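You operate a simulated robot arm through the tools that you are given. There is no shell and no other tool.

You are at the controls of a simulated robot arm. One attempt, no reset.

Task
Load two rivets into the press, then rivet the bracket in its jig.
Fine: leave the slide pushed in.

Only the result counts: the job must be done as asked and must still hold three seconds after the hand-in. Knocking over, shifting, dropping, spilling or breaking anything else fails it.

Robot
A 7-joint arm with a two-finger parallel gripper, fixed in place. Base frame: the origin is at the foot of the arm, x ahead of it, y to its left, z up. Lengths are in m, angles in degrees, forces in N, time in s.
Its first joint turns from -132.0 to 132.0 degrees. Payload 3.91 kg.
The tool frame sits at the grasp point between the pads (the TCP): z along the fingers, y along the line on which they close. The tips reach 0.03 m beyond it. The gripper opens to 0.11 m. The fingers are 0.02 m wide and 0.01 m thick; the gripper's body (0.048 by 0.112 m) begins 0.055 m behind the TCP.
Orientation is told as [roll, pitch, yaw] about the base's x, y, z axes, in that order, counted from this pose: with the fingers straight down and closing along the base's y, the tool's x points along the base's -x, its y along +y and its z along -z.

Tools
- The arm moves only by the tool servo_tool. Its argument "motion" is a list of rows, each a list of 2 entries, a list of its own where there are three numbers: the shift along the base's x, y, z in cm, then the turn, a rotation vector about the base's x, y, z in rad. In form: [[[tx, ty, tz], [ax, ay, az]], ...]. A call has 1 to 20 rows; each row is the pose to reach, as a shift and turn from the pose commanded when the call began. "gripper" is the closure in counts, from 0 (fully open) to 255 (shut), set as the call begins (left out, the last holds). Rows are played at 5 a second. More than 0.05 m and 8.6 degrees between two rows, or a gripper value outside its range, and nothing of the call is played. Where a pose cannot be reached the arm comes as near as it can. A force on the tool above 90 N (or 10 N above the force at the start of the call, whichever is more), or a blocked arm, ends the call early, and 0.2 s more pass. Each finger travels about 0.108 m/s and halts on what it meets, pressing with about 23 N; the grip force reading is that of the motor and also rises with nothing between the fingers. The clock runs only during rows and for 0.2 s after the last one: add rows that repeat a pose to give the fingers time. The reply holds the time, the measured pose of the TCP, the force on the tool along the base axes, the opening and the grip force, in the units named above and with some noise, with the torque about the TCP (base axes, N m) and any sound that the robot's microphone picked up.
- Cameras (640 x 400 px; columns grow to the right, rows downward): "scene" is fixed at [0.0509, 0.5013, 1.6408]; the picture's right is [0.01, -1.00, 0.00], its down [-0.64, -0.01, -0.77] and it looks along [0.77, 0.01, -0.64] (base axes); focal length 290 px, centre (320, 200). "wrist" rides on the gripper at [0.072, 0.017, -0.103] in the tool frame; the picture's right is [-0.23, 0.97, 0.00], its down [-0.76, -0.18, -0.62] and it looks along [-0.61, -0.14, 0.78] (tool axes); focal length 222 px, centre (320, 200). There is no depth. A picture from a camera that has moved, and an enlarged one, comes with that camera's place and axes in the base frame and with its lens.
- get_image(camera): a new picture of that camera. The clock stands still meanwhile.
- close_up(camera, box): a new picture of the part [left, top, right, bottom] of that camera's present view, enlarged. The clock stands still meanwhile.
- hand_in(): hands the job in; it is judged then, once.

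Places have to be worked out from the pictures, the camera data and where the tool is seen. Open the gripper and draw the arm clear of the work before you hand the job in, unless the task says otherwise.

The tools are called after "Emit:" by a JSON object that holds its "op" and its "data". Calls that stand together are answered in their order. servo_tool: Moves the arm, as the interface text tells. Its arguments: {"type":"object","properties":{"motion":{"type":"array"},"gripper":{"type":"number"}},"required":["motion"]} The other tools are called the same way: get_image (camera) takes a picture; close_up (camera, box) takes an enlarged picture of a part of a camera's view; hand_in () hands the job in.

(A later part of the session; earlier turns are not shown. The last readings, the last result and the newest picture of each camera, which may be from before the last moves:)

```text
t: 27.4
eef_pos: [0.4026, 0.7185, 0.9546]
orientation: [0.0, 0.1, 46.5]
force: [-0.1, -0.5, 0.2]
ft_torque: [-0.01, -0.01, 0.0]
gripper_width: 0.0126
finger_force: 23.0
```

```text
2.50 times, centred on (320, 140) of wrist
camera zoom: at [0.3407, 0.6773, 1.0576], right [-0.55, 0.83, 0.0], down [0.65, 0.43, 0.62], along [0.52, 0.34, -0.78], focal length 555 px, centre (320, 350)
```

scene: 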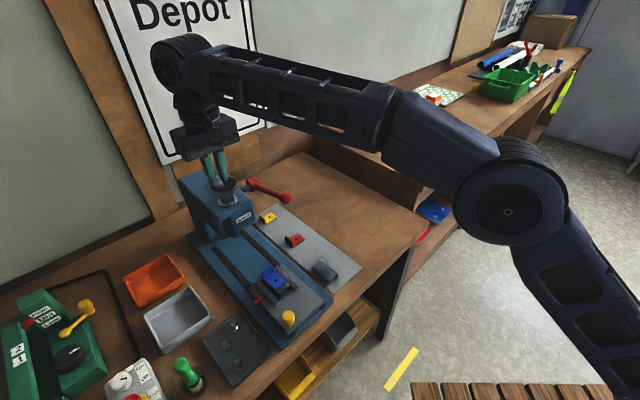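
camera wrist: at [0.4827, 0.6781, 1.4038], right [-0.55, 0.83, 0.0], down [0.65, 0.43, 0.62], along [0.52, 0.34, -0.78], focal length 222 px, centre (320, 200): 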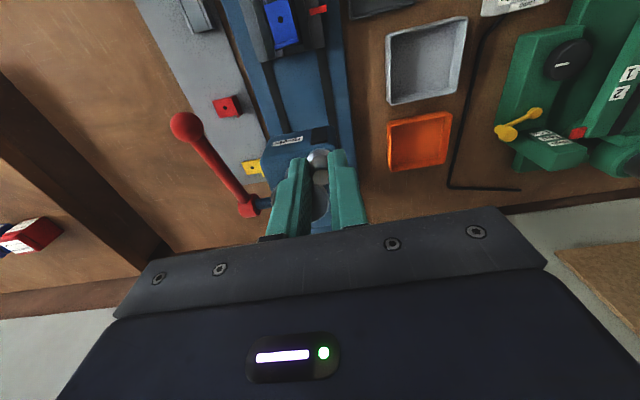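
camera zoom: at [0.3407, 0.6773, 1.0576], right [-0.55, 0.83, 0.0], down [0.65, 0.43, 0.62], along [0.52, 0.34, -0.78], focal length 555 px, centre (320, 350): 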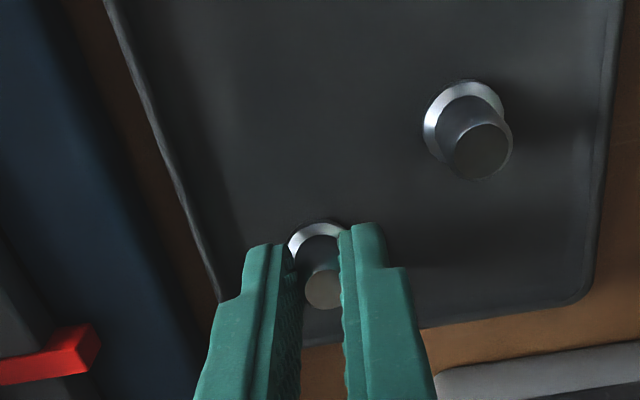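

Rivet A is gripped. I lift it and carry it to the hopper with the outward tilt, stopping above for a check.

Emit:
{"op": "servo_tool", "data": {"motion": [[[0, 0, 1], [0, 0, 0]], [[0, 0, 4], [0, 0, 0]], [[0, 0, 8], [0, 0, 0]], [[0, 0, 12], [0, 0, 0]], [[0, 0, 16], [0, 0, 0]], [[0, 0, 20], [0, 0, 0]], [[0, 0, 24], [0, 0, 0]], [[0, 0, 28], [0, 0, 0]], [[0, 0, 32], [0, 0, 0]], [[0, 0, 34], [0, 0, 0]], [[3.7, 0.35, 34], [0, 0, 0]], [[7.4, 0.7, 34], [0, 0, 0]], [[11.2, 1.1, 34], [0.067, -0.063, 0]], [[15, 1.5, 34], [0.134, -0.127, 0]], [[18.8, 1.9, 34], [0.2, -0.19, 0]], [[22.5, 2.2, 34], [0.2, -0.19, 0]], [[22.5, 2.2, 32], [0.2, -0.19, 0]], [[22.5, 2.2, 30], [0.2, -0.19, 0]], [[22.5, 2.2, 30], [0.2, -0.19, 0]]]}}

Emit:
{"op": "close_up", "data": {"camera": "wrist", "box": [240, 90, 400, 230]}}

Emit:
{"op": "close_up", "data": {"camera": "scene", "box": [170, 120, 300, 240]}}

```text
t: 31.4
eef_pos: [0.626, 0.7422, 1.2513]
orientation: [0.0, -15.9, 46.4]
force: [-0.7, -0.6, 0.7]
ft_torque: [0.01, 0.01, 0.01]
gripper_width: 0.0134
finger_force: 23.2
```

```text
2.86 times, centred on (320, 160) of wrist
camera zoom: at [0.5468, 0.6819, 1.3304], right [-0.56, 0.83, 0.06], down [0.52, 0.29, 0.81], along [0.65, 0.48, -0.59], focal length 635 px, centre (320, 314)
```

zoom: 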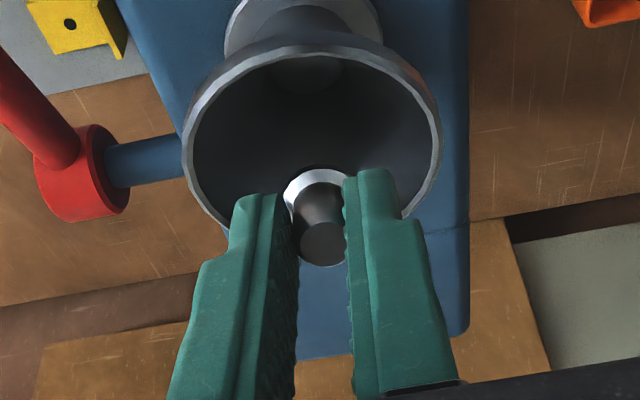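

```text
3.33 times, centred on (235, 180) of scene
camera zoom: at [0.0509, 0.5013, 1.6408], right [0.01, -1.0, 0.0], down [-0.64, -0.01, -0.77], along [0.77, 0.01, -0.64], focal length 966 px, centre (603, 267)
```

zoom: 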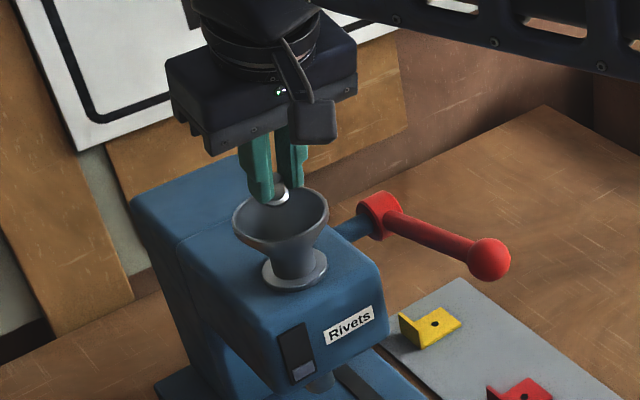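

The alignment matches the first drop. I lower 1.6 cm to rim height and release.

Emit:
{"op": "servo_tool", "data": {"motion": [[[0, -0.1, -0.8], [0, 0, 0]], [[0, -0.1, -1.6], [0, 0, 0]], [[0, -0.1, -1.6], [0, 0, 0]]]}}

Emit:
{"op": "servo_tool", "data": {"motion": [[[0, 0, 0], [0, 0, 0]], [[0, 0, 0], [0, 0, 0]], [[0, 0, 0], [0, 0, 0]]], "gripper": 180}}

Emit:
{"op": "close_up", "data": {"camera": "wrist", "box": [240, 90, 400, 230]}}

Emit:
{"op": "close_up", "data": {"camera": "scene", "box": [170, 150, 300, 240]}}

```text
t: 32.2
eef_pos: [0.626, 0.7403, 1.2353]
orientation: [0.0, -15.8, 46.5]
force: [0.2, -0.1, 0.1]
ft_torque: [0.0, 0.01, -0.03]
gripper_width: 0.0146
finger_force: 23.3
```

```text
t: 33.0
eef_pos: [0.6254, 0.7407, 1.2351]
orientation: [0.0, -15.8, 46.6]
force: [0.3, 0.9, -0.3]
ft_torque: [0.01, 0.0, 0.0]
gripper_width: 0.0323
finger_force: 0.0
```

```text
2.86 times, centred on (320, 160) of wrist
camera zoom: at [0.547, 0.6798, 1.3144], right [-0.56, 0.83, 0.06], down [0.52, 0.29, 0.81], along [0.65, 0.48, -0.59], focal length 635 px, centre (320, 314)
```

zoom: 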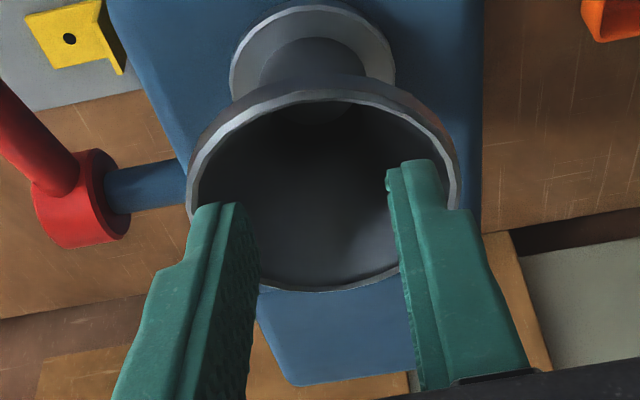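

```text
4.44 times, centred on (235, 195) of scene
camera zoom: at [0.0509, 0.5013, 1.6408], right [0.01, -1.0, 0.0], down [-0.64, -0.01, -0.77], along [0.77, 0.01, -0.64], focal length 1289 px, centre (698, 222)
```

zoom: 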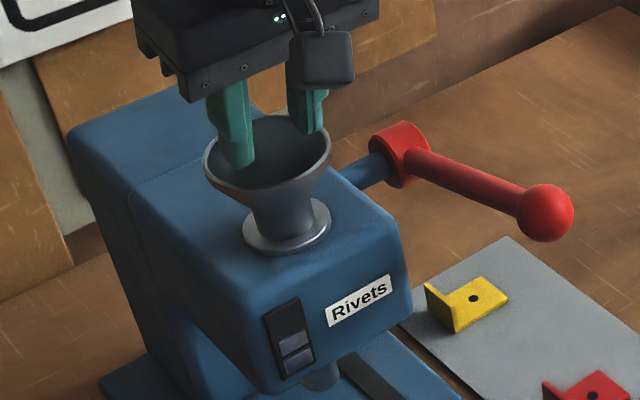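

Two pieces now show in the sight window, so both rivets are loaded. I retreat and go look at the slide, knob and jig up close.

Emit:
{"op": "servo_tool", "data": {"motion": [[[0, 0, 3], [0, 0, 0]], [[0, 0, 6], [0, 0, 0]], [[-3.2, -2.3, 6], [-0.067, 0.063, 0]], [[-6.4, -4.6, 6], [-0.134, 0.127, 0]], [[-9.6, -6.9, 6], [-0.2, 0.19, 0]], [[-12.8, -9.2, 6], [-0.2, 0.19, 0]], [[-16, -11.5, 6], [-0.2, 0.19, 0]], [[-19.2, -13.8, 6], [-0.2, 0.19, 0]], [[-22.5, -16, 6], [-0.2, 0.19, 0]], [[-22.5, -16, 2], [-0.2, 0.19, 0]], [[-22.5, -16, -2], [-0.2, 0.19, 0]], [[-22.5, -16, -6], [-0.2, 0.19, 0]], [[-22.5, -16, -10], [-0.2, 0.19, 0]], [[-22.5, -16, -10], [-0.2, 0.19, 0]]]}}

Emit:
{"op": "get_image", "data": {"camera": "wrist"}}

Emit:
{"op": "close_up", "data": {"camera": "wrist", "box": [240, 60, 400, 220]}}

Emit:
{"op": "close_up", "data": {"camera": "scene", "box": [180, 160, 300, 240]}}

```text
t: 36.0
eef_pos: [0.4002, 0.5784, 1.1348]
orientation: [0.1, 0.0, 46.5]
force: [0.3, 0.7, -0.5]
ft_torque: [0.01, 0.03, -0.02]
gripper_width: 0.0324
finger_force: 0.1
```

```text
taken
camera wrist: at [0.3382, 0.5368, 1.2378], right [-0.55, 0.83, 0.0], down [0.65, 0.43, 0.62], along [0.52, 0.34, -0.78], focal length 222 px, centre (320, 200)
```

wrist: 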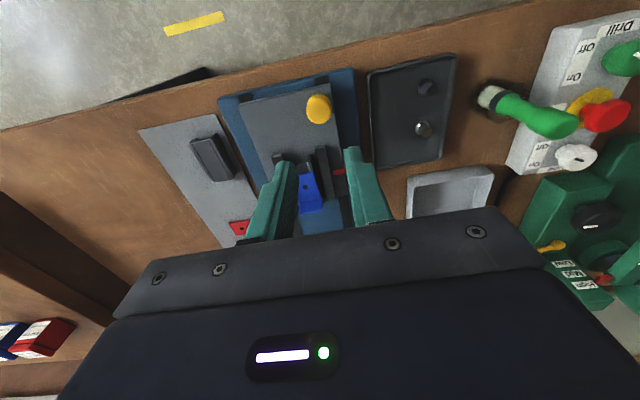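

```text
2.50 times, centred on (320, 140) of wrist
camera zoom: at [0.3382, 0.5368, 1.2378], right [-0.55, 0.83, 0.0], down [0.65, 0.43, 0.62], along [0.52, 0.34, -0.78], focal length 555 px, centre (320, 350)
```

zoom: 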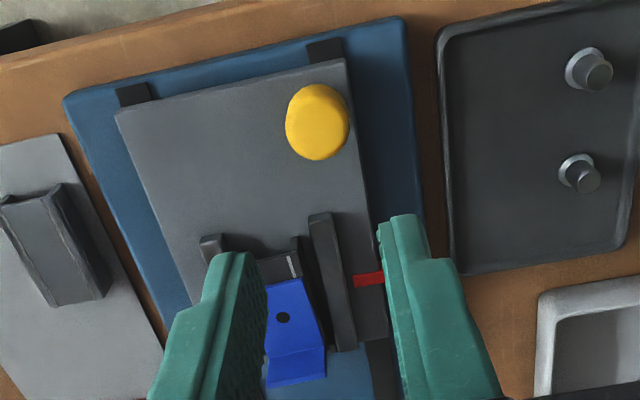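

```text
5.00 times, centred on (240, 200) of scene
camera zoom: at [0.0509, 0.5013, 1.6408], right [0.01, -1.0, 0.0], down [-0.64, -0.01, -0.77], along [0.77, 0.01, -0.64], focal length 1450 px, centre (720, 200)
```

zoom: 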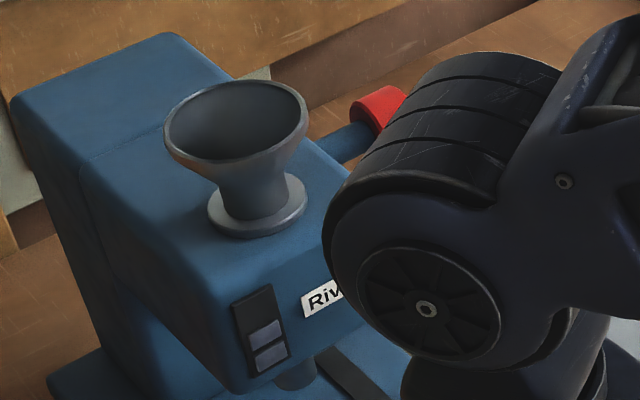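

The bracket sits on a dark insert between two bars, and I want to see the fit and the red tab clearly. I move the camera forward over the jig.

Emit:
{"op": "servo_tool", "data": {"motion": [[[3.5, 3.5, 0], [0, 0, 0]], [[7, 7, 0], [0, 0, 0]], [[10, 9, 0], [0, 0, 0]], [[10, 9, 0], [0, 0, 0]]]}}

Emit:
{"op": "get_image", "data": {"camera": "wrist"}}

Emit:
{"op": "close_up", "data": {"camera": "wrist", "box": [240, 40, 380, 160]}}

```text
t: 37.0
eef_pos: [0.5005, 0.6698, 1.1359]
orientation: [0.0, 0.1, 46.6]
force: [-0.3, 0.0, -0.4]
ft_torque: [0.02, 0.01, 0.0]
gripper_width: 0.0323
finger_force: 0.0
```

```text
taken
camera wrist: at [0.439, 0.6286, 1.2393], right [-0.55, 0.83, 0.0], down [0.65, 0.43, 0.62], along [0.52, 0.34, -0.78], focal length 222 px, centre (320, 200)
```

wrist: 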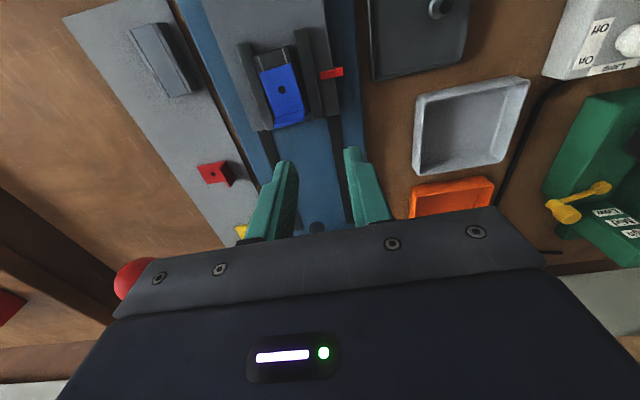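

```text
3.33 times, centred on (310, 100) of wrist
camera zoom: at [0.439, 0.6286, 1.2393], right [-0.55, 0.83, 0.0], down [0.65, 0.43, 0.62], along [0.52, 0.34, -0.78], focal length 740 px, centre (353, 533)
```

zoom: 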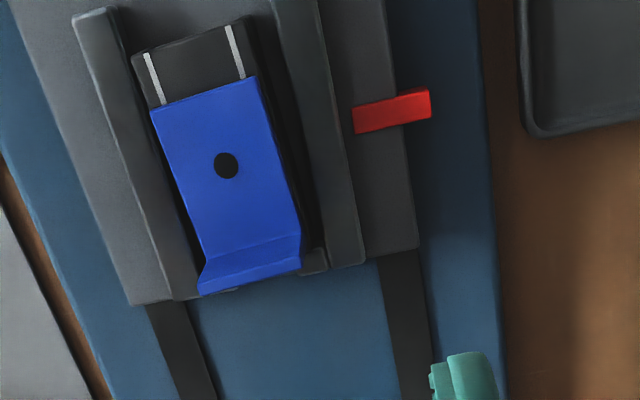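

The jig and bracket look seated correctly, and the hole needs about 0.18 m of travel to reach the ram. I go above the yellow knob, near (0.403, 0.577), with a 6 cm opening.

Emit:
{"op": "servo_tool", "data": {"motion": [[[-3.3, -3.1, 0], [0, 0, 0]], [[-6.6, -6.2, 0], [0, 0, 0]], [[-9.75, -9.3, -1], [0, 0, 0]], [[-9.75, -9.3, -5], [0, 0, 0]], [[-9.75, -9.3, -8.6], [0, 0, 0]], [[-9.75, -9.3, -8.6], [0, 0, 0]]], "gripper": 116}}

Emit:
{"op": "get_image", "data": {"camera": "wrist"}}

Emit:
{"op": "close_up", "data": {"camera": "wrist", "box": [220, 60, 420, 220]}}

Emit:
{"op": "close_up", "data": {"camera": "scene", "box": [230, 240, 340, 340]}}

```text
t: 38.4
eef_pos: [0.407, 0.5786, 1.0521]
orientation: [0.0, 0.1, 46.5]
force: [0.6, 0.4, 1.2]
ft_torque: [-0.01, -0.01, -0.03]
gripper_width: 0.0599
finger_force: 0.1
```

```text
taken
camera wrist: at [0.345, 0.5363, 1.1551], right [-0.55, 0.83, 0.0], down [0.65, 0.43, 0.62], along [0.52, 0.34, -0.78], focal length 222 px, centre (320, 200)
```

wrist: 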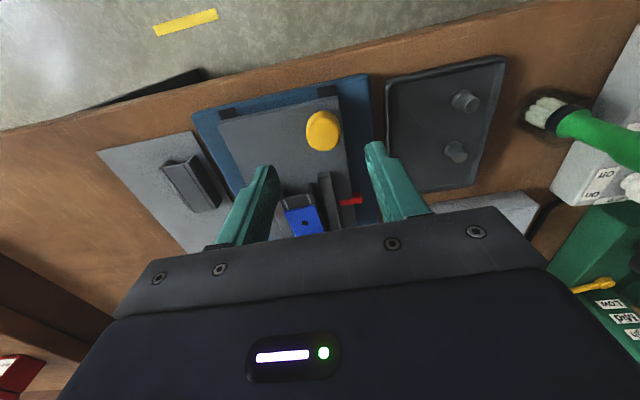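

```text
2.50 times, centred on (320, 140) of wrist
camera zoom: at [0.345, 0.5363, 1.1551], right [-0.55, 0.83, 0.0], down [0.65, 0.43, 0.62], along [0.52, 0.34, -0.78], focal length 555 px, centre (320, 350)
```

zoom: 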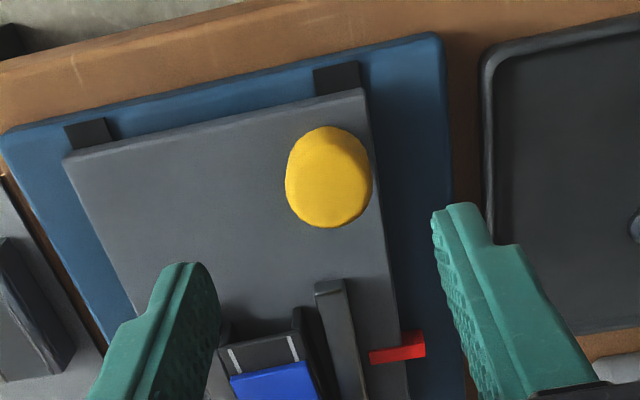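

```text
4.00 times, centred on (285, 290) of scene
camera zoom: at [0.0509, 0.5013, 1.6408], right [0.01, -1.0, 0.0], down [-0.64, -0.01, -0.77], along [0.77, 0.01, -0.64], focal length 1160 px, centre (460, -160)
```

zoom: 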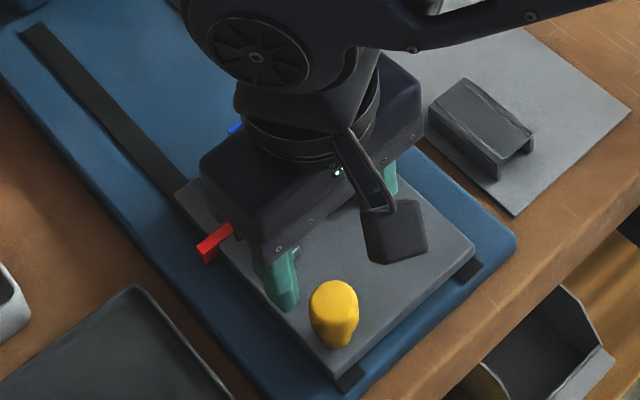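

The knob top is at about (0.4077, 0.5807, 0.968), nearly under the TCP. I descend so the tips overlap about 2 cm of the knob, then grip it.

Emit:
{"op": "servo_tool", "data": {"motion": [[[0, 0.2, -2], [0, 0, 0]], [[0, 0.2, -4], [0, 0, 0]], [[0, 0.2, -6], [0, 0, 0]], [[0, 0.2, -7.4], [0, 0, 0]], [[0, 0.2, -7.4], [0, 0, 0]]]}}

Emit:
{"op": "close_up", "data": {"camera": "wrist", "box": [220, 60, 420, 220]}}

Emit:
{"op": "close_up", "data": {"camera": "scene", "box": [230, 250, 340, 350]}}

```text
t: 39.6
eef_pos: [0.4029, 0.5801, 0.9766]
orientation: [0.0, 0.0, 46.5]
force: [-0.3, 0.7, 0.1]
ft_torque: [-0.03, 0.01, 0.02]
gripper_width: 0.0601
finger_force: 0.1
```

```text
2.50 times, centred on (320, 140) of wrist
camera zoom: at [0.3423, 0.5379, 1.0798], right [-0.55, 0.83, 0.0], down [0.65, 0.43, 0.62], along [0.52, 0.34, -0.78], focal length 555 px, centre (320, 350)
```

zoom: 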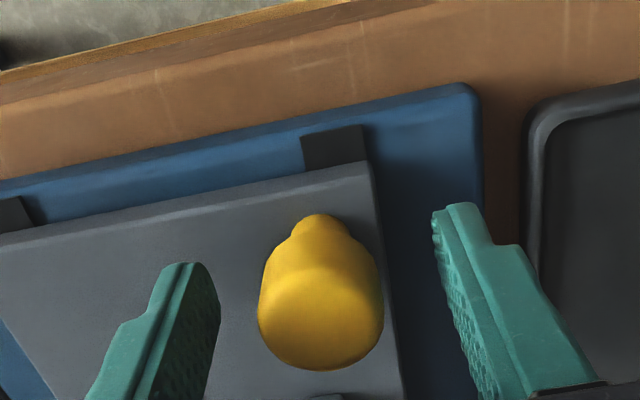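

```text
4.00 times, centred on (285, 300) of scene
camera zoom: at [0.0509, 0.5013, 1.6408], right [0.01, -1.0, 0.0], down [-0.64, -0.01, -0.77], along [0.77, 0.01, -0.64], focal length 1160 px, centre (460, -200)
```

zoom: 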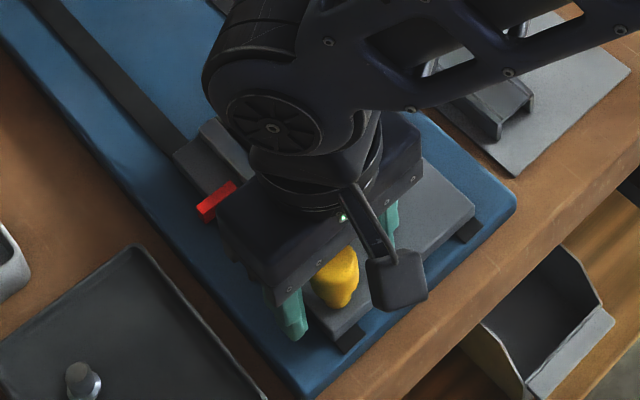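

The knob is about 4 mm farther out than the TCP, so I shift and close on it.

Emit:
{"op": "servo_tool", "data": {"motion": [[[0.3, 0.15, 0], [0, 0, 0]], [[0.3, 0.15, 0], [0, 0, 0]]]}}

Emit:
{"op": "servo_tool", "data": {"motion": [[[0, 0, 0], [0, 0, 0]], [[0, 0, 0], [0, 0, 0]], [[0, 0, 0], [0, 0, 0]], [[0, 0, 0], [0, 0, 0]]], "gripper": 255}}

Emit:
{"op": "close_up", "data": {"camera": "wrist", "box": [220, 60, 420, 220]}}

```text
t: 40.2
eef_pos: [0.4073, 0.5804, 0.9758]
orientation: [-0.1, -0.1, 46.6]
force: [-0.9, 0.4, -0.2]
ft_torque: [0.02, -0.02, -0.03]
gripper_width: 0.0602
finger_force: 0.0
```

```text
t: 41.2
eef_pos: [0.4066, 0.5824, 0.9763]
orientation: [0.1, 0.0, 46.5]
force: [-16.8, 23.7, -5.0]
ft_torque: [0.59, 0.28, -0.01]
gripper_width: 0.0294
finger_force: 44.9
```

```text
2.50 times, centred on (320, 140) of wrist
camera zoom: at [0.3443, 0.5395, 1.0794], right [-0.55, 0.83, 0.0], down [0.65, 0.43, 0.62], along [0.52, 0.34, -0.78], focal length 555 px, centre (320, 350)
```

zoom: 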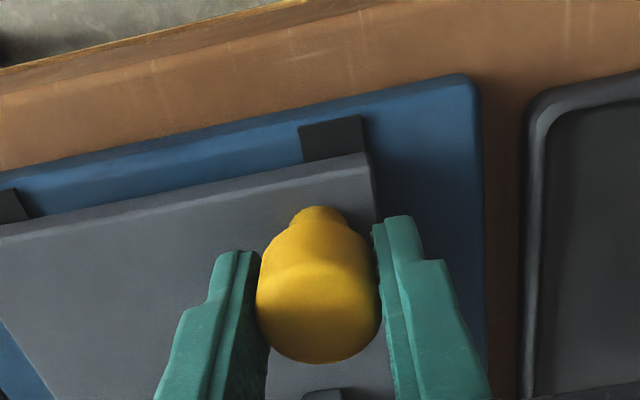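

Gripping gave about 28 N sideways along +n, meaning the grip is slightly off-centre. I shift 1 mm that way to see if it relaxes.

Emit:
{"op": "servo_tool", "data": {"motion": [[[-0.07, 0.07, 0], [0, 0, 0]], [[-0.07, 0.07, 0], [0, 0, 0]]]}}

```text
t: 41.8
eef_pos: [0.4054, 0.5823, 0.9753]
orientation: [-0.1, 0.0, 46.5]
force: [-19.3, 19.4, -1.1]
ft_torque: [0.38, 0.33, 0.03]
gripper_width: 0.0292
finger_force: 44.8
```

Emit:
{"op": "servo_tool", "data": {"motion": [[[-0.1, 0.1, 0], [0, 0, 0]], [[-0.15, 0.15, 0], [0, 0, 0]], [[-0.15, 0.15, 0], [0, 0, 0]]]}}

Emit:
{"op": "close_up", "data": {"camera": "wrist", "box": [220, 60, 420, 220]}}

```text
t: 42.6
eef_pos: [0.4062, 0.5837, 0.9769]
orientation: [-0.1, 0.0, 46.4]
force: [-3.4, -2.9, 17.9]
ft_torque: [-0.6, 0.47, 0.01]
gripper_width: 0.0291
finger_force: 45.2
```

```text
2.50 times, centred on (320, 140) of wrist
camera zoom: at [0.3445, 0.5405, 1.0794], right [-0.55, 0.84, 0.0], down [0.65, 0.43, 0.62], along [0.52, 0.34, -0.78], focal length 555 px, centre (320, 350)
```

zoom: 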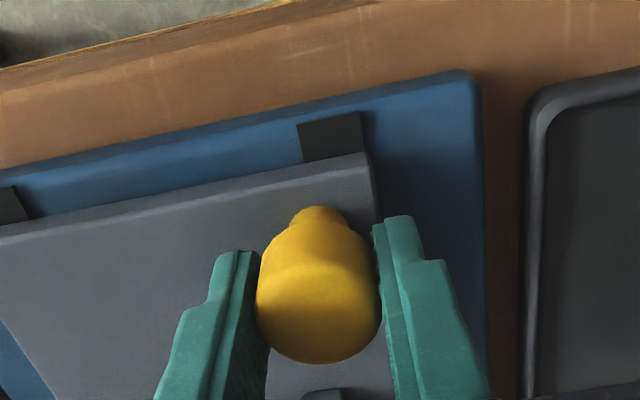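

The sideways force has mostly gone. I start pushing the slide in along 46° with a small 2 cm test.

Emit:
{"op": "servo_tool", "data": {"motion": [[[0.35, 0.36, 0], [0, 0, 0]], [[0.7, 0.72, 0], [0, 0, 0]], [[1.05, 1.08, 0], [0, 0, 0]], [[1.4, 1.44, 0], [0, 0, 0]], [[1.4, 1.44, 0], [0, 0, 0]]]}}

Emit:
{"op": "get_image", "data": {"camera": "scene"}}

Emit:
{"op": "close_up", "data": {"camera": "wrist", "box": [220, 60, 420, 220]}}

```text
t: 43.8
eef_pos: [0.42, 0.5955, 0.9767]
orientation: [0.0, 0.1, 46.5]
force: [8.7, -7.1, 17.4]
ft_torque: [-0.33, -0.11, 0.06]
gripper_width: 0.0293
finger_force: 45.3
```

```text
taken
```

scene: 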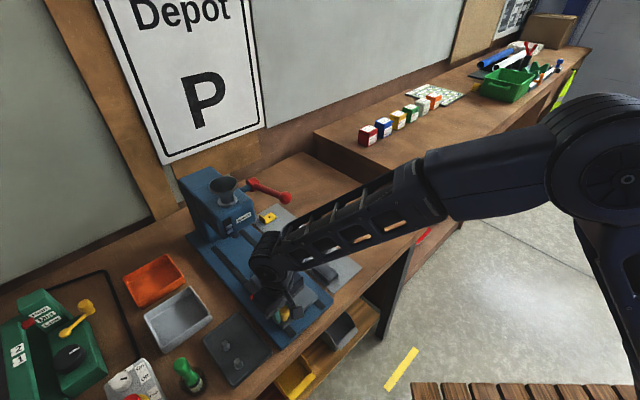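

```text
2.50 times, centred on (320, 140) of wrist
camera zoom: at [0.3583, 0.5541, 1.0793], right [-0.55, 0.84, 0.0], down [0.65, 0.43, 0.62], along [0.52, 0.34, -0.78], focal length 555 px, centre (320, 350)
```

zoom: 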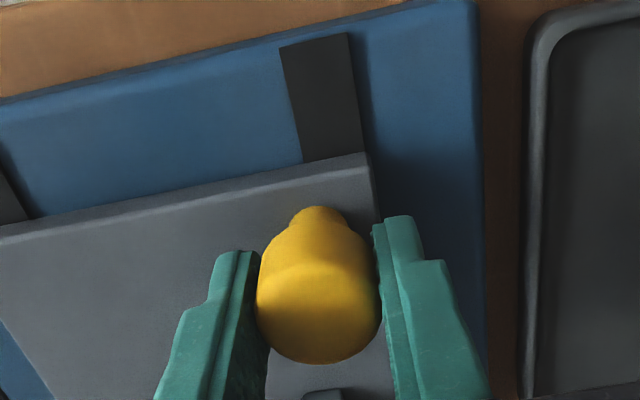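

The slide moves freely, along 44.6–45°. I continue along 45° in larger steps with a slight sideways correction.

Emit:
{"op": "servo_tool", "data": {"motion": [[[0.85, 0.75, 0], [0, 0, 0]], [[1.65, 1.55, 0], [0, 0, 0]], [[2.45, 2.35, 0], [0, 0, 0]], [[3.25, 3.15, 0], [0, 0, 0]], [[4.05, 3.95, 0], [0, 0, 0]], [[4.85, 4.75, 0], [0, 0, 0]], [[4.85, 4.75, 0], [0, 0, 0]]]}}

```text
t: 45.4
eef_pos: [0.4677, 0.6441, 0.9771]
orientation: [0.0, 0.0, 46.6]
force: [10.2, -10.2, 17.7]
ft_torque: [-0.34, 0.0, 0.02]
gripper_width: 0.0293
finger_force: 45.1
```

About 8.7 cm is done with modest forces. I continue with a bit more sideways correction.

Emit:
{"op": "servo_tool", "data": {"motion": [[[0.8, 0.65, 0], [0, 0, 0]], [[1.6, 1.45, 0], [0, 0, 0]], [[2.4, 2.25, 0], [0, 0, 0]], [[3.2, 3.05, 0], [0, 0, 0]], [[4.0, 3.85, 0], [0, 0, 0]], [[4.0, 3.85, 0], [0, 0, 0]]]}}

Emit:
{"op": "get_image", "data": {"camera": "scene"}}

Emit:
{"op": "get_image", "data": {"camera": "wrist"}}

```text
t: 46.8
eef_pos: [0.5085, 0.6817, 0.9767]
orientation: [0.0, 0.1, 46.5]
force: [3.3, -3.7, -12.4]
ft_torque: [0.09, -0.18, 0.03]
gripper_width: 0.0294
finger_force: 45.2
```

```text
taken
```

scene: 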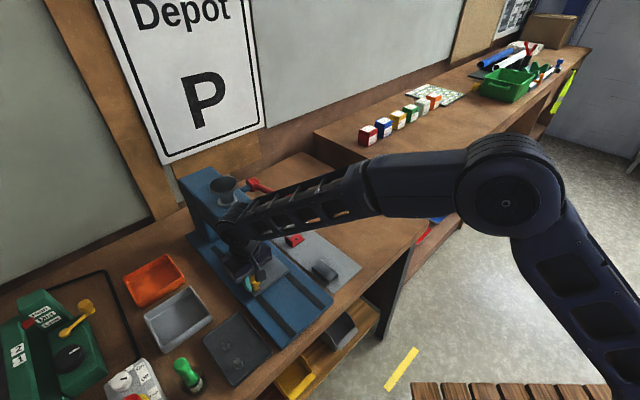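

```text
taken
camera wrist: at [0.4459, 0.6417, 1.0793], right [-0.55, 0.84, 0.0], down [0.65, 0.43, 0.62], along [0.52, 0.34, -0.78], focal length 222 px, centre (320, 200)
```

wrist: 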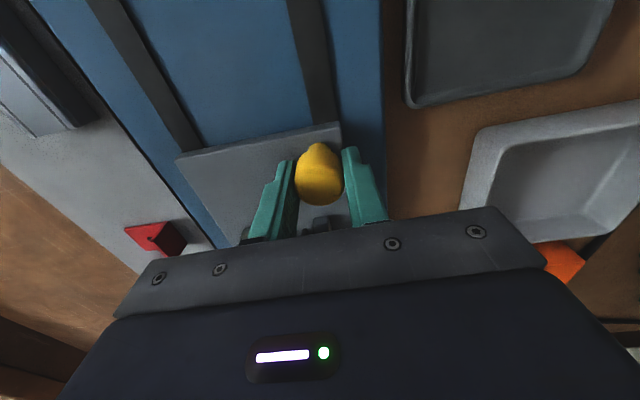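

About 14 cm is done. I go on in finer steps to find the end stop gently.

Emit:
{"op": "servo_tool", "data": {"motion": [[[0.4, 0.38, 0], [0, 0, 0]], [[0.8, 0.77, 0], [0, 0, 0]], [[1.2, 1.17, 0], [0, 0, 0]], [[1.5, 1.46, 0], [0, 0, 0]], [[1.8, 1.76, 0], [0, 0, 0]], [[2.1, 2.06, 0], [0, 0, 0]], [[2.1, 2.06, 0], [0, 0, 0]]]}}

Emit:
{"op": "close_up", "data": {"camera": "scene", "box": [170, 160, 300, 300]}}

```text
t: 48.4
eef_pos: [0.5281, 0.704, 0.9765]
orientation: [0.1, -0.1, 46.6]
force: [-13.3, 13.9, -5.1]
ft_torque: [0.58, -0.01, 0.04]
gripper_width: 0.0294
finger_force: 44.7
```

```text
2.86 times, centred on (235, 230) of scene
camera zoom: at [0.0509, 0.5013, 1.6408], right [0.01, -1.0, 0.0], down [-0.64, -0.01, -0.77], along [0.77, 0.01, -0.64], focal length 828 px, centre (563, 114)
```

zoom: 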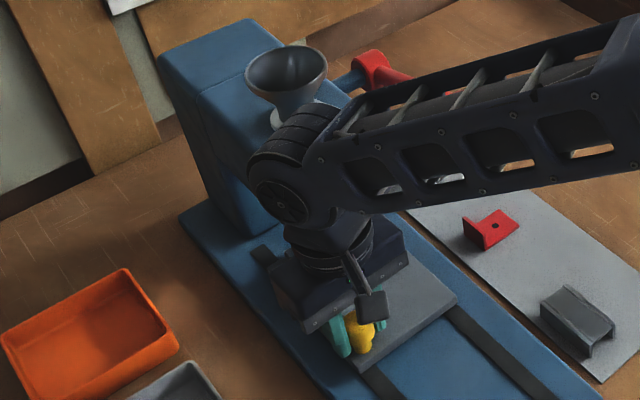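

17.1 cm travelled and no stop yet. I continue in 3 mm steps, watching for the force to rise.

Emit:
{"op": "servo_tool", "data": {"motion": [[[0.15, 0.28, 0], [0, 0, 0]], [[0.35, 0.48, 0], [0, 0, 0]], [[0.55, 0.68, 0], [0, 0, 0]], [[0.75, 0.88, 0], [0, 0, 0]], [[0.95, 1.08, 0], [0, 0, 0]]]}}

Emit:
{"op": "close_up", "data": {"camera": "wrist", "box": [220, 60, 420, 220]}}

```text
t: 49.6
eef_pos: [0.5388, 0.7142, 0.9762]
orientation: [-0.1, 0.1, 46.5]
force: [-5.0, 2.8, 3.6]
ft_torque: [0.02, 0.03, 0.03]
gripper_width: 0.0295
finger_force: 45.0
```

```text
2.50 times, centred on (320, 140) of wrist
camera zoom: at [0.4762, 0.672, 1.0791], right [-0.55, 0.84, 0.0], down [0.65, 0.43, 0.62], along [0.52, 0.34, -0.78], focal length 555 px, centre (320, 350)
```

zoom: 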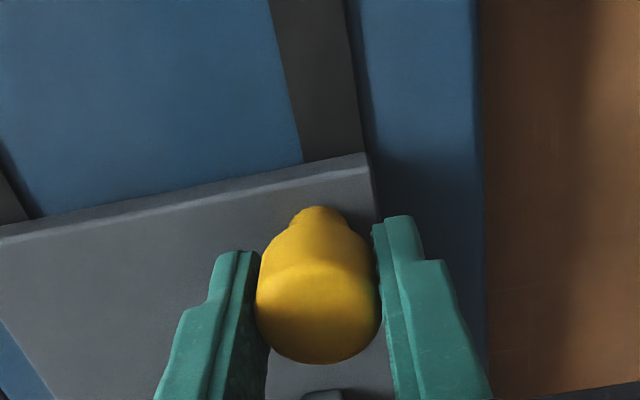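

18.6 cm travelled and still free. I keep going in 2 mm steps to feel for the stop.

Emit:
{"op": "servo_tool", "data": {"motion": [[[0.15, 0.15, 0], [0, 0, 0]], [[0.3, 0.3, 0], [0, 0, 0]], [[0.45, 0.45, 0], [0, 0, 0]], [[0.45, 0.45, 0], [0, 0, 0]]]}}

Emit:
{"op": "close_up", "data": {"camera": "scene", "box": [190, 200, 280, 280]}}

```text
t: 50.6
eef_pos: [0.5428, 0.7202, 0.9776]
orientation: [0.0, 0.0, 46.6]
force: [-4.4, 4.6, 6.7]
ft_torque: [0.24, -0.06, 0.04]
gripper_width: 0.0295
finger_force: 44.9
```

```text
5.00 times, centred on (235, 240) of scene
camera zoom: at [0.0509, 0.5013, 1.6408], right [0.01, -1.0, 0.0], down [-0.64, -0.01, -0.77], along [0.77, 0.01, -0.64], focal length 1450 px, centre (745, 0)
```

zoom: 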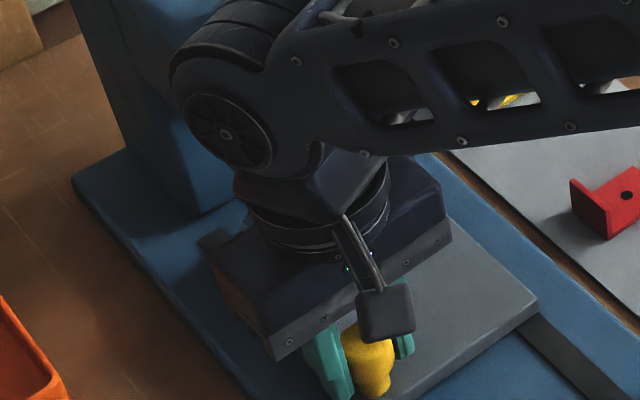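

The hole may now be at or even past the ram, so before pushing further I release the knob and check visually from the front.

Emit:
{"op": "servo_tool", "data": {"motion": [[[0, 0, 0], [0, 0, 0]], [[0, 0, 0], [0, 0, 0]], [[0, 0, 0], [0, 0, 0]]], "gripper": 100}}

Emit:
{"op": "servo_tool", "data": {"motion": [[[0, 0, 3], [0, 0, 0]], [[0, 0, 6], [0, 0, 0]], [[-3, -3, 6], [0, 0, 0]], [[-6, -6, 6], [0.07, -0.066, 0]], [[-9, -9, 6], [0.14, -0.132, 0]], [[-12, -12, 6], [0.21, -0.2, 0]], [[-15, -15, 6], [0.29, -0.27, 0]], [[-17, -17, 6], [0.36, -0.34, 0]], [[-17, -17, 6], [0.36, -0.34, 0]]]}}

Emit:
{"op": "get_image", "data": {"camera": "wrist"}}

Emit:
{"op": "get_image", "data": {"camera": "scene"}}

```text
t: 51.4
eef_pos: [0.5435, 0.7179, 0.975]
orientation: [0.0, 0.0, 46.6]
force: [-0.1, -1.3, 1.0]
ft_torque: [-0.01, 0.02, -0.01]
gripper_width: 0.0669
finger_force: 0.1
```

```text
t: 53.4
eef_pos: [0.3735, 0.5484, 1.0361]
orientation: [0.1, -28.4, 46.3]
force: [0.3, -0.5, -0.6]
ft_torque: [0.0, -0.02, 0.01]
gripper_width: 0.067
finger_force: 0.1
```

```text
taken
camera wrist: at [0.2836, 0.4773, 1.0913], right [-0.57, 0.81, 0.11], down [0.39, 0.15, 0.91], along [0.73, 0.56, -0.4], focal length 222 px, centre (320, 200)
```

wrist: 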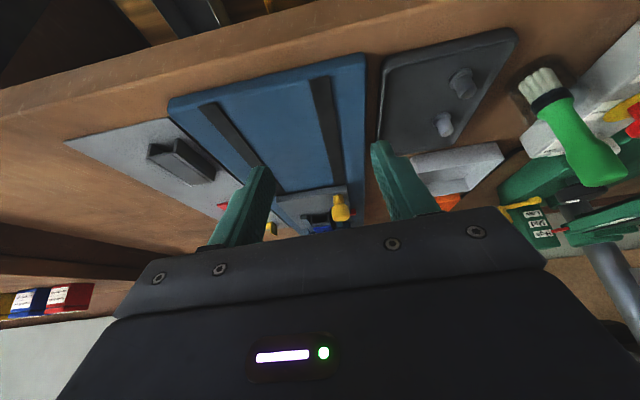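

```text
taken
```

scene: 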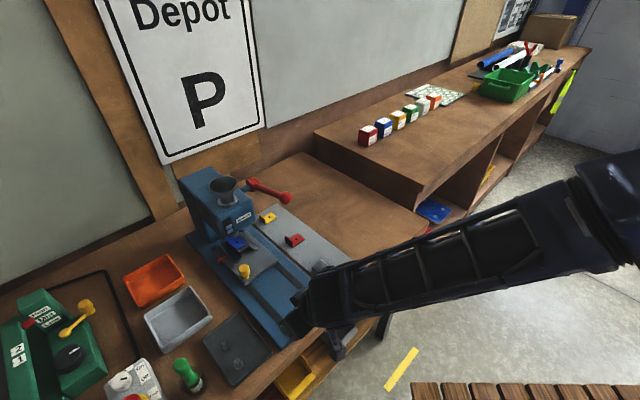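

Emit:
{"op": "close_up", "data": {"camera": "scene", "box": [190, 210, 280, 290]}}

Emit:
{"op": "close_up", "data": {"camera": "scene", "box": [210, 220, 260, 265]}}

```text
5.00 times, centred on (235, 250) of scene
camera zoom: at [0.0509, 0.5013, 1.6408], right [0.01, -1.0, 0.0], down [-0.64, -0.01, -0.77], along [0.77, 0.01, -0.64], focal length 1450 px, centre (745, -50)
```

zoom: 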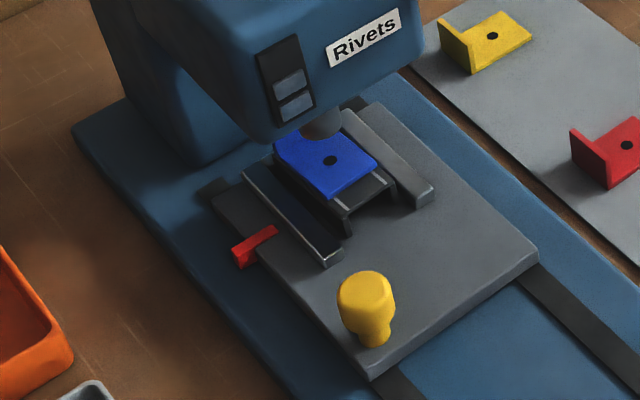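

```text
8.89 times, centred on (235, 242) of scene
camera zoom: at [0.0509, 0.5013, 1.6408], right [0.01, -1.0, 0.0], down [-0.64, -0.01, -0.77], along [0.77, 0.01, -0.64], focal length 2577 px, centre (1076, -178)
```

zoom: 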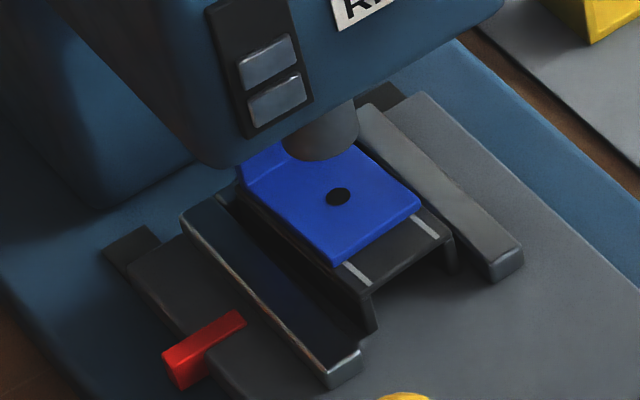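

From the scene view the hole looks nearly under the nozzle, perhaps a few mm short, and the rails extend about 1 cm beyond the slide. I go back, re-grip the knob and push gently to find the real end stop.

Emit:
{"op": "servo_tool", "data": {"motion": [[[2, 2, 0], [-0.07, 0.066, 0]], [[5, 5, 0], [-0.14, 0.132, 0]], [[8, 8, 0], [-0.21, 0.2, 0]], [[11, 11, 0], [-0.29, 0.27, 0]], [[14, 14, 0], [-0.36, 0.34, 0]], [[17, 17, 0], [-0.36, 0.34, 0]], [[17, 17, -3], [-0.36, 0.34, 0]], [[17, 17, -3], [-0.36, 0.34, 0]]]}}

Emit:
{"op": "close_up", "data": {"camera": "wrist", "box": [220, 60, 420, 220]}}

```text
t: 55.2
eef_pos: [0.5439, 0.7185, 1.0057]
orientation: [0.0, 0.0, 46.4]
force: [0.3, 0.0, -0.1]
ft_torque: [0.03, -0.02, 0.02]
gripper_width: 0.067
finger_force: 0.0
```

```text
2.50 times, centred on (320, 140) of wrist
camera zoom: at [0.4825, 0.6766, 1.1087], right [-0.55, 0.83, 0.0], down [0.65, 0.43, 0.62], along [0.52, 0.34, -0.78], focal length 555 px, centre (320, 350)
```

zoom: 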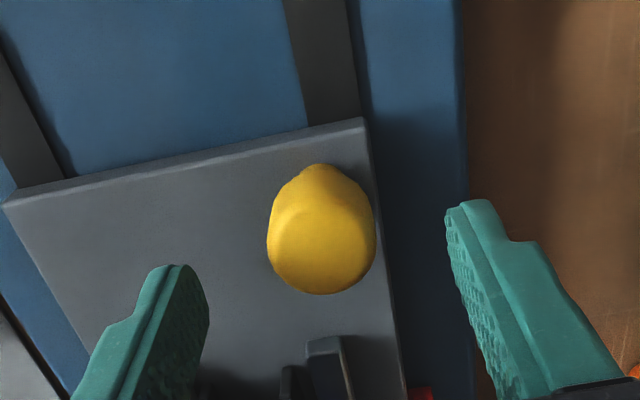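

The knob is still centred between the fingers, so I lower and grip it.

Emit:
{"op": "servo_tool", "data": {"motion": [[[0, 0, -1.5], [0, 0, 0]], [[0, 0, -2.9], [0, 0, 0]], [[0, 0, -2.9], [0, 0, 0]]]}}

Emit:
{"op": "servo_tool", "data": {"motion": [[[0, 0, 0], [0, 0, 0]], [[0, 0, 0], [0, 0, 0]], [[0, 0, 0], [0, 0, 0]], [[0, 0, 0], [0, 0, 0]]], "gripper": 255}}

Emit:
{"op": "servo_tool", "data": {"motion": [[[0.15, 0.15, 0], [0, 0, 0]], [[0.3, 0.3, 0], [0, 0, 0]], [[0.45, 0.45, 0], [0, 0, 0]], [[0.45, 0.45, 0], [0, 0, 0]]]}}

```text
t: 56.0
eef_pos: [0.5442, 0.719, 0.9752]
orientation: [0.1, 0.0, 46.5]
force: [-0.2, 0.0, -0.4]
ft_torque: [-0.04, 0.01, 0.01]
gripper_width: 0.0669
finger_force: 0.0
```

```text
t: 57.0
eef_pos: [0.5446, 0.7192, 0.9762]
orientation: [0.0, 0.0, 46.7]
force: [-5.1, 5.1, -1.6]
ft_torque: [0.2, 0.02, 0.01]
gripper_width: 0.0293
finger_force: 45.0
```

```text
t: 58.0
eef_pos: [0.5453, 0.7235, 0.9772]
orientation: [0.0, 0.2, 46.5]
force: [-25.7, -25.5, -3.9]
ft_torque: [-0.56, 0.6, 0.04]
gripper_width: 0.0292
finger_force: 44.8
```

The push now meets 36 N straight back, so this is the end stop after about 19.6 cm. I confirm with a further 2 mm nudge, then release.

Emit:
{"op": "servo_tool", "data": {"motion": [[[0.1, 0.1, 0], [0, 0, 0]], [[0.1, 0.1, 0], [0, 0, 0]]]}}

Emit:
{"op": "servo_tool", "data": {"motion": [[[0, 0, 0], [0, 0, 0]], [[0, 0, 0], [0, 0, 0]], [[0, 0, 0], [0, 0, 0]]], "gripper": 100}}

Emit:
{"op": "servo_tool", "data": {"motion": [[[0, 0, 3], [0, 0, 0]], [[0, 0, 6], [0, 0, 0]], [[-3, -3, 8], [0, 0, 0]], [[-6, -6, 10], [0, 0, 0]], [[-9, -9, 12], [0, 0, 0]], [[-12, -12, 14], [0, 0, 0]], [[-12, -12, 14], [0, 0, 0]]]}}

Emit:
{"op": "close_up", "data": {"camera": "scene", "box": [190, 210, 280, 290]}}

Emit:
{"op": "get_image", "data": {"camera": "wrist"}}

```text
t: 58.6
eef_pos: [0.5467, 0.7245, 0.9763]
orientation: [0.0, 0.0, 46.4]
force: [-26.4, -25.7, -5.8]
ft_torque: [-0.51, 0.51, 0.06]
gripper_width: 0.0291
finger_force: 44.7
```

```text
t: 59.4
eef_pos: [0.5481, 0.7241, 0.9787]
orientation: [0.0, 0.1, 46.5]
force: [-0.3, 0.0, 0.2]
ft_torque: [-0.04, 0.0, 0.02]
gripper_width: 0.0667
finger_force: 0.1
```

```text
t: 61.0
eef_pos: [0.4321, 0.601, 1.1196]
orientation: [0.0, 0.0, 46.5]
force: [0.5, 0.0, 0.1]
ft_torque: [-0.05, 0.01, 0.04]
gripper_width: 0.0672
finger_force: 0.1
```

```text
5.00 times, centred on (235, 250) of scene
camera zoom: at [0.0509, 0.5013, 1.6408], right [0.01, -1.0, 0.0], down [-0.64, -0.01, -0.77], along [0.77, 0.01, -0.64], focal length 1450 px, centre (745, -50)
```

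zoom: 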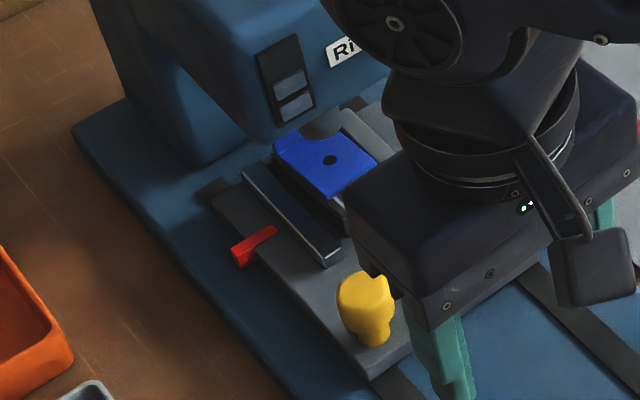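

```text
taken
camera wrist: at [0.3694, 0.5599, 1.2221], right [-0.55, 0.83, 0.0], down [0.65, 0.43, 0.62], along [0.52, 0.34, -0.78], focal length 222 px, centre (320, 200)
```

wrist: 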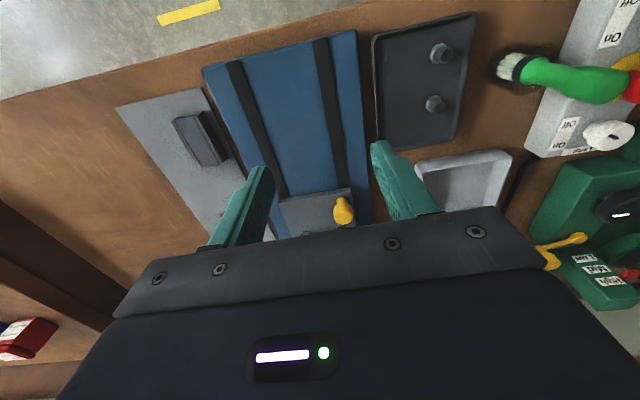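

The slide sits exactly where it was before the nudge, so it is fully home at its stop. Next is the lever, with its ball near (0.666, 0.605, 1.132): I close the fingers, tilt about 30° outward and approach from above and behind.

Emit:
{"op": "servo_tool", "data": {"motion": [[[0, 0, 3.5], [0, 0, 0]], [[0, 0, 7], [0, 0, 0]], [[2, -0.3, 9.7], [0, 0, 0]], [[5.5, -0.8, 9.7], [0.09, -0.09, 0]], [[9, -1.4, 9.7], [0.18, -0.18, 0]], [[12.5, -2, 9.7], [0.27, -0.27, 0]], [[16, -2.5, 9.7], [0.37, -0.37, 0]], [[19.9, -3.1, 9.7], [0.37, -0.37, 0]], [[19.9, -3.1, 9.7], [0.37, -0.37, 0]]], "gripper": 255}}

Emit:
{"op": "get_image", "data": {"camera": "wrist"}}

Emit:
{"op": "close_up", "data": {"camera": "wrist", "box": [240, 90, 400, 230]}}

Emit:
{"op": "close_up", "data": {"camera": "scene", "box": [190, 140, 330, 260]}}

```text
t: 63.0
eef_pos: [0.6287, 0.5724, 1.212]
orientation: [-0.9, -30.0, 46.8]
force: [-0.7, 0.9, -0.2]
ft_torque: [-0.02, 0.0, 0.03]
gripper_width: 0.0002
finger_force: 23.5
```

```text
taken
camera wrist: at [0.5376, 0.5006, 1.2645], right [-0.57, 0.82, 0.1], down [0.36, 0.14, 0.92], along [0.74, 0.56, -0.37], focal length 222 px, centre (320, 200)
```

wrist: 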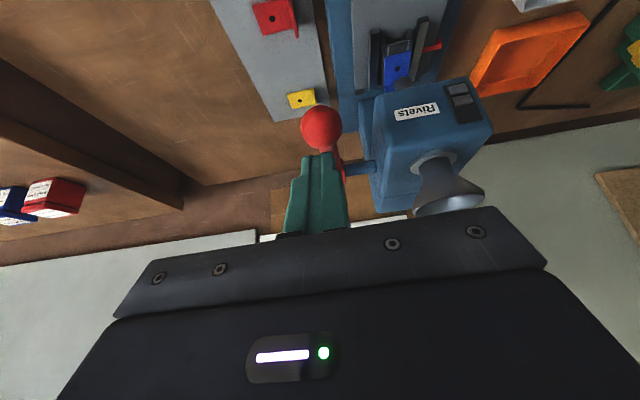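

```text
2.86 times, centred on (320, 160) of wrist
camera zoom: at [0.5376, 0.5006, 1.2645], right [-0.57, 0.82, 0.1], down [0.36, 0.14, 0.92], along [0.74, 0.56, -0.37], focal length 635 px, centre (320, 314)
```

zoom: 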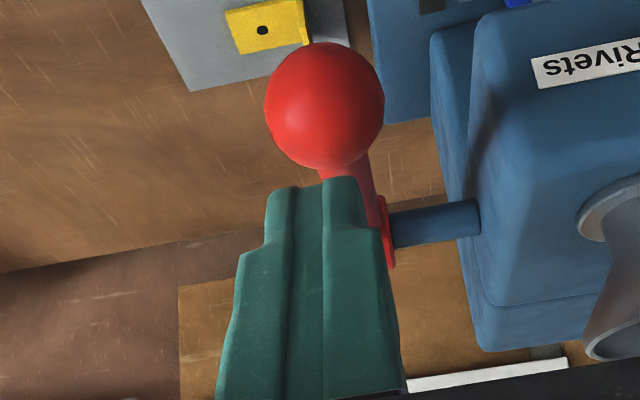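

```text
3.33 times, centred on (260, 200) of scene
camera zoom: at [0.0509, 0.5013, 1.6408], right [0.01, -1.0, 0.0], down [-0.64, -0.01, -0.77], along [0.77, 0.01, -0.64], focal length 966 px, centre (520, 200)
```

zoom: 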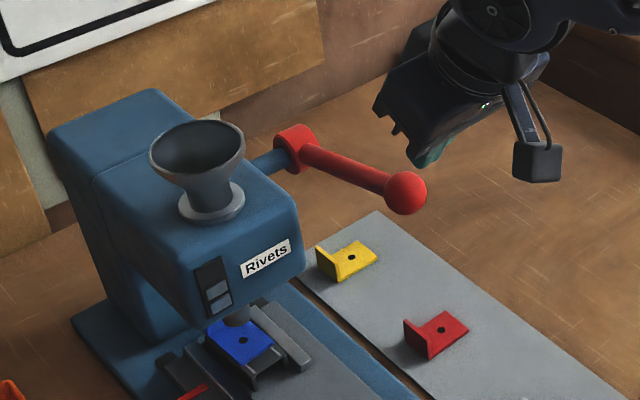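

The ball is at (0.659, 0.603, 1.137) and the closed fingertips are lined up with it. I press down along the first part of the lever's arc and watch the force.

Emit:
{"op": "servo_tool", "data": {"motion": [[[0.67, 0.67, -1.65], [0, 0, 0]], [[1.34, 1.34, -3.3], [0, 0, 0]], [[1.2, 1.2, -4.3], [0, 0, 0]], [[1.0, 1.0, -5.4], [0, 0, 0]], [[1.0, 1.0, -6.5], [0, 0, 0]], [[1.0, 1.0, -7.7], [0, 0, 0]], [[1.0, 1.0, -9.0], [0, 0, 0]]]}}

Emit:
{"op": "close_up", "data": {"camera": "scene", "box": [190, 140, 330, 260]}}

Emit:
{"op": "close_up", "data": {"camera": "wrist", "box": [240, 90, 400, 230]}}

```text
t: 64.6
eef_pos: [0.6376, 0.5829, 1.1248]
orientation: [-0.8, -30.0, 46.7]
force: [-2.1, -2.7, 3.4]
ft_torque: [-0.08, 0.03, 0.0]
gripper_width: 0.0
finger_force: 22.8
```

```text
3.33 times, centred on (260, 200) of scene
camera zoom: at [0.0509, 0.5013, 1.6408], right [0.01, -1.0, 0.0], down [-0.64, -0.01, -0.77], along [0.77, 0.01, -0.64], focal length 966 px, centre (520, 200)
```

zoom: 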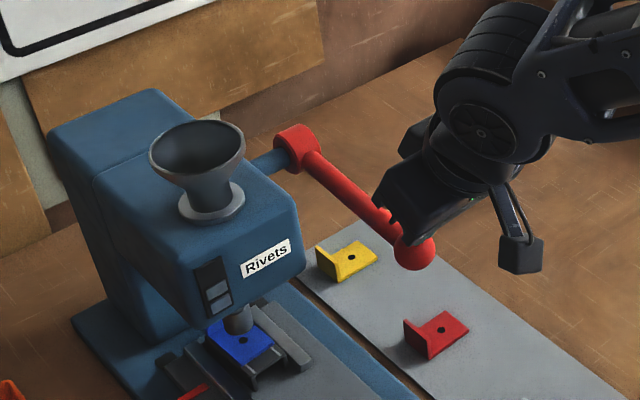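

```text
2.86 times, centred on (320, 160) of wrist
camera zoom: at [0.5462, 0.511, 1.1774], right [-0.57, 0.82, 0.1], down [0.36, 0.14, 0.92], along [0.74, 0.56, -0.37], focal length 635 px, centre (320, 314)
```

zoom: 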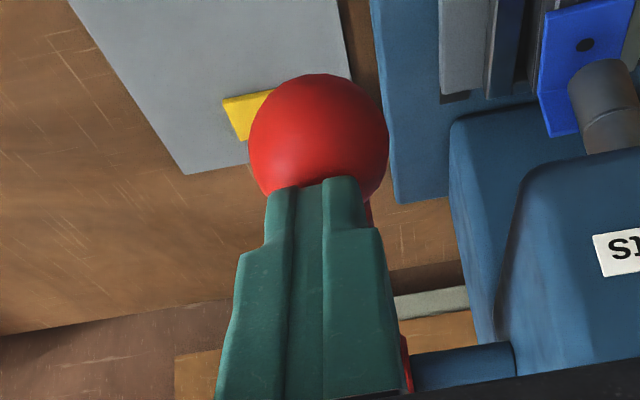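

The lever moves with little force and the ram is coming down. I check the ram's alignment over the bracket hole.

Emit:
{"op": "close_up", "data": {"camera": "scene", "box": [210, 220, 260, 265]}}

Emit:
{"op": "close_up", "data": {"camera": "wrist", "box": [350, 80, 410, 130]}}

```text
8.89 times, centred on (235, 242) of scene
camera zoom: at [0.0509, 0.5013, 1.6408], right [0.01, -1.0, 0.0], down [-0.64, -0.01, -0.77], along [0.77, 0.01, -0.64], focal length 2577 px, centre (1076, -178)
```

zoom: 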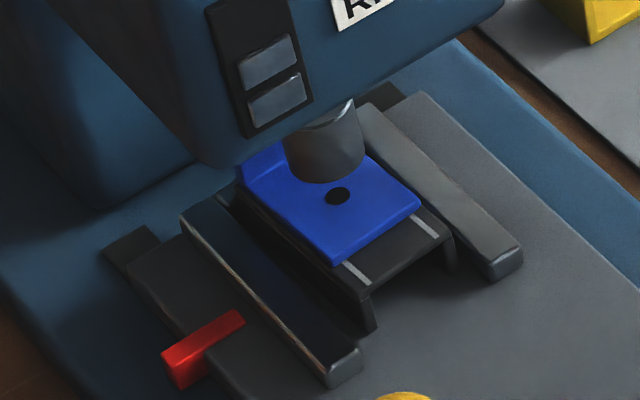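

```text
8.00 times, centred on (380, 105) of wrist
camera zoom: at [0.5462, 0.511, 1.1774], right [-0.57, 0.82, 0.1], down [0.36, 0.14, 0.92], along [0.74, 0.56, -0.37], focal length 1777 px, centre (-160, 960)
```

zoom: 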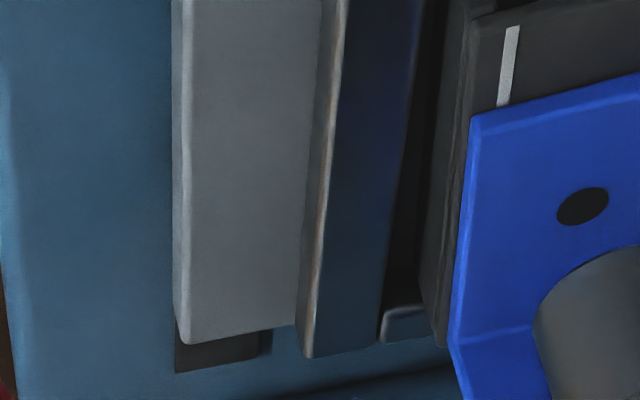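

Emit:
{"op": "close_up", "data": {"camera": "wrist", "box": [360, 80, 440, 140]}}

```text
6.67 times, centred on (400, 110) of wrist
camera zoom: at [0.5462, 0.511, 1.1774], right [-0.57, 0.82, 0.1], down [0.36, 0.14, 0.92], along [0.74, 0.56, -0.37], focal length 1481 px, centre (-213, 800)
```

zoom: 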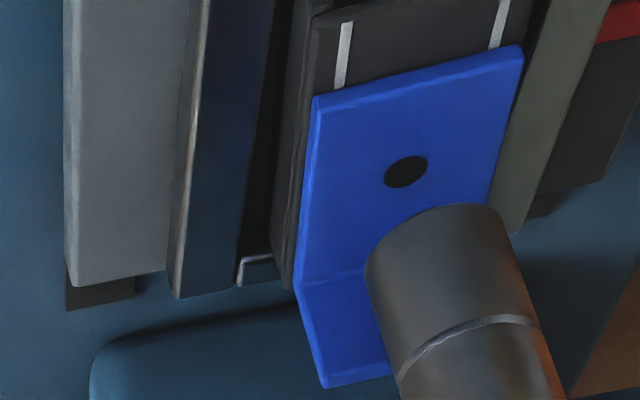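

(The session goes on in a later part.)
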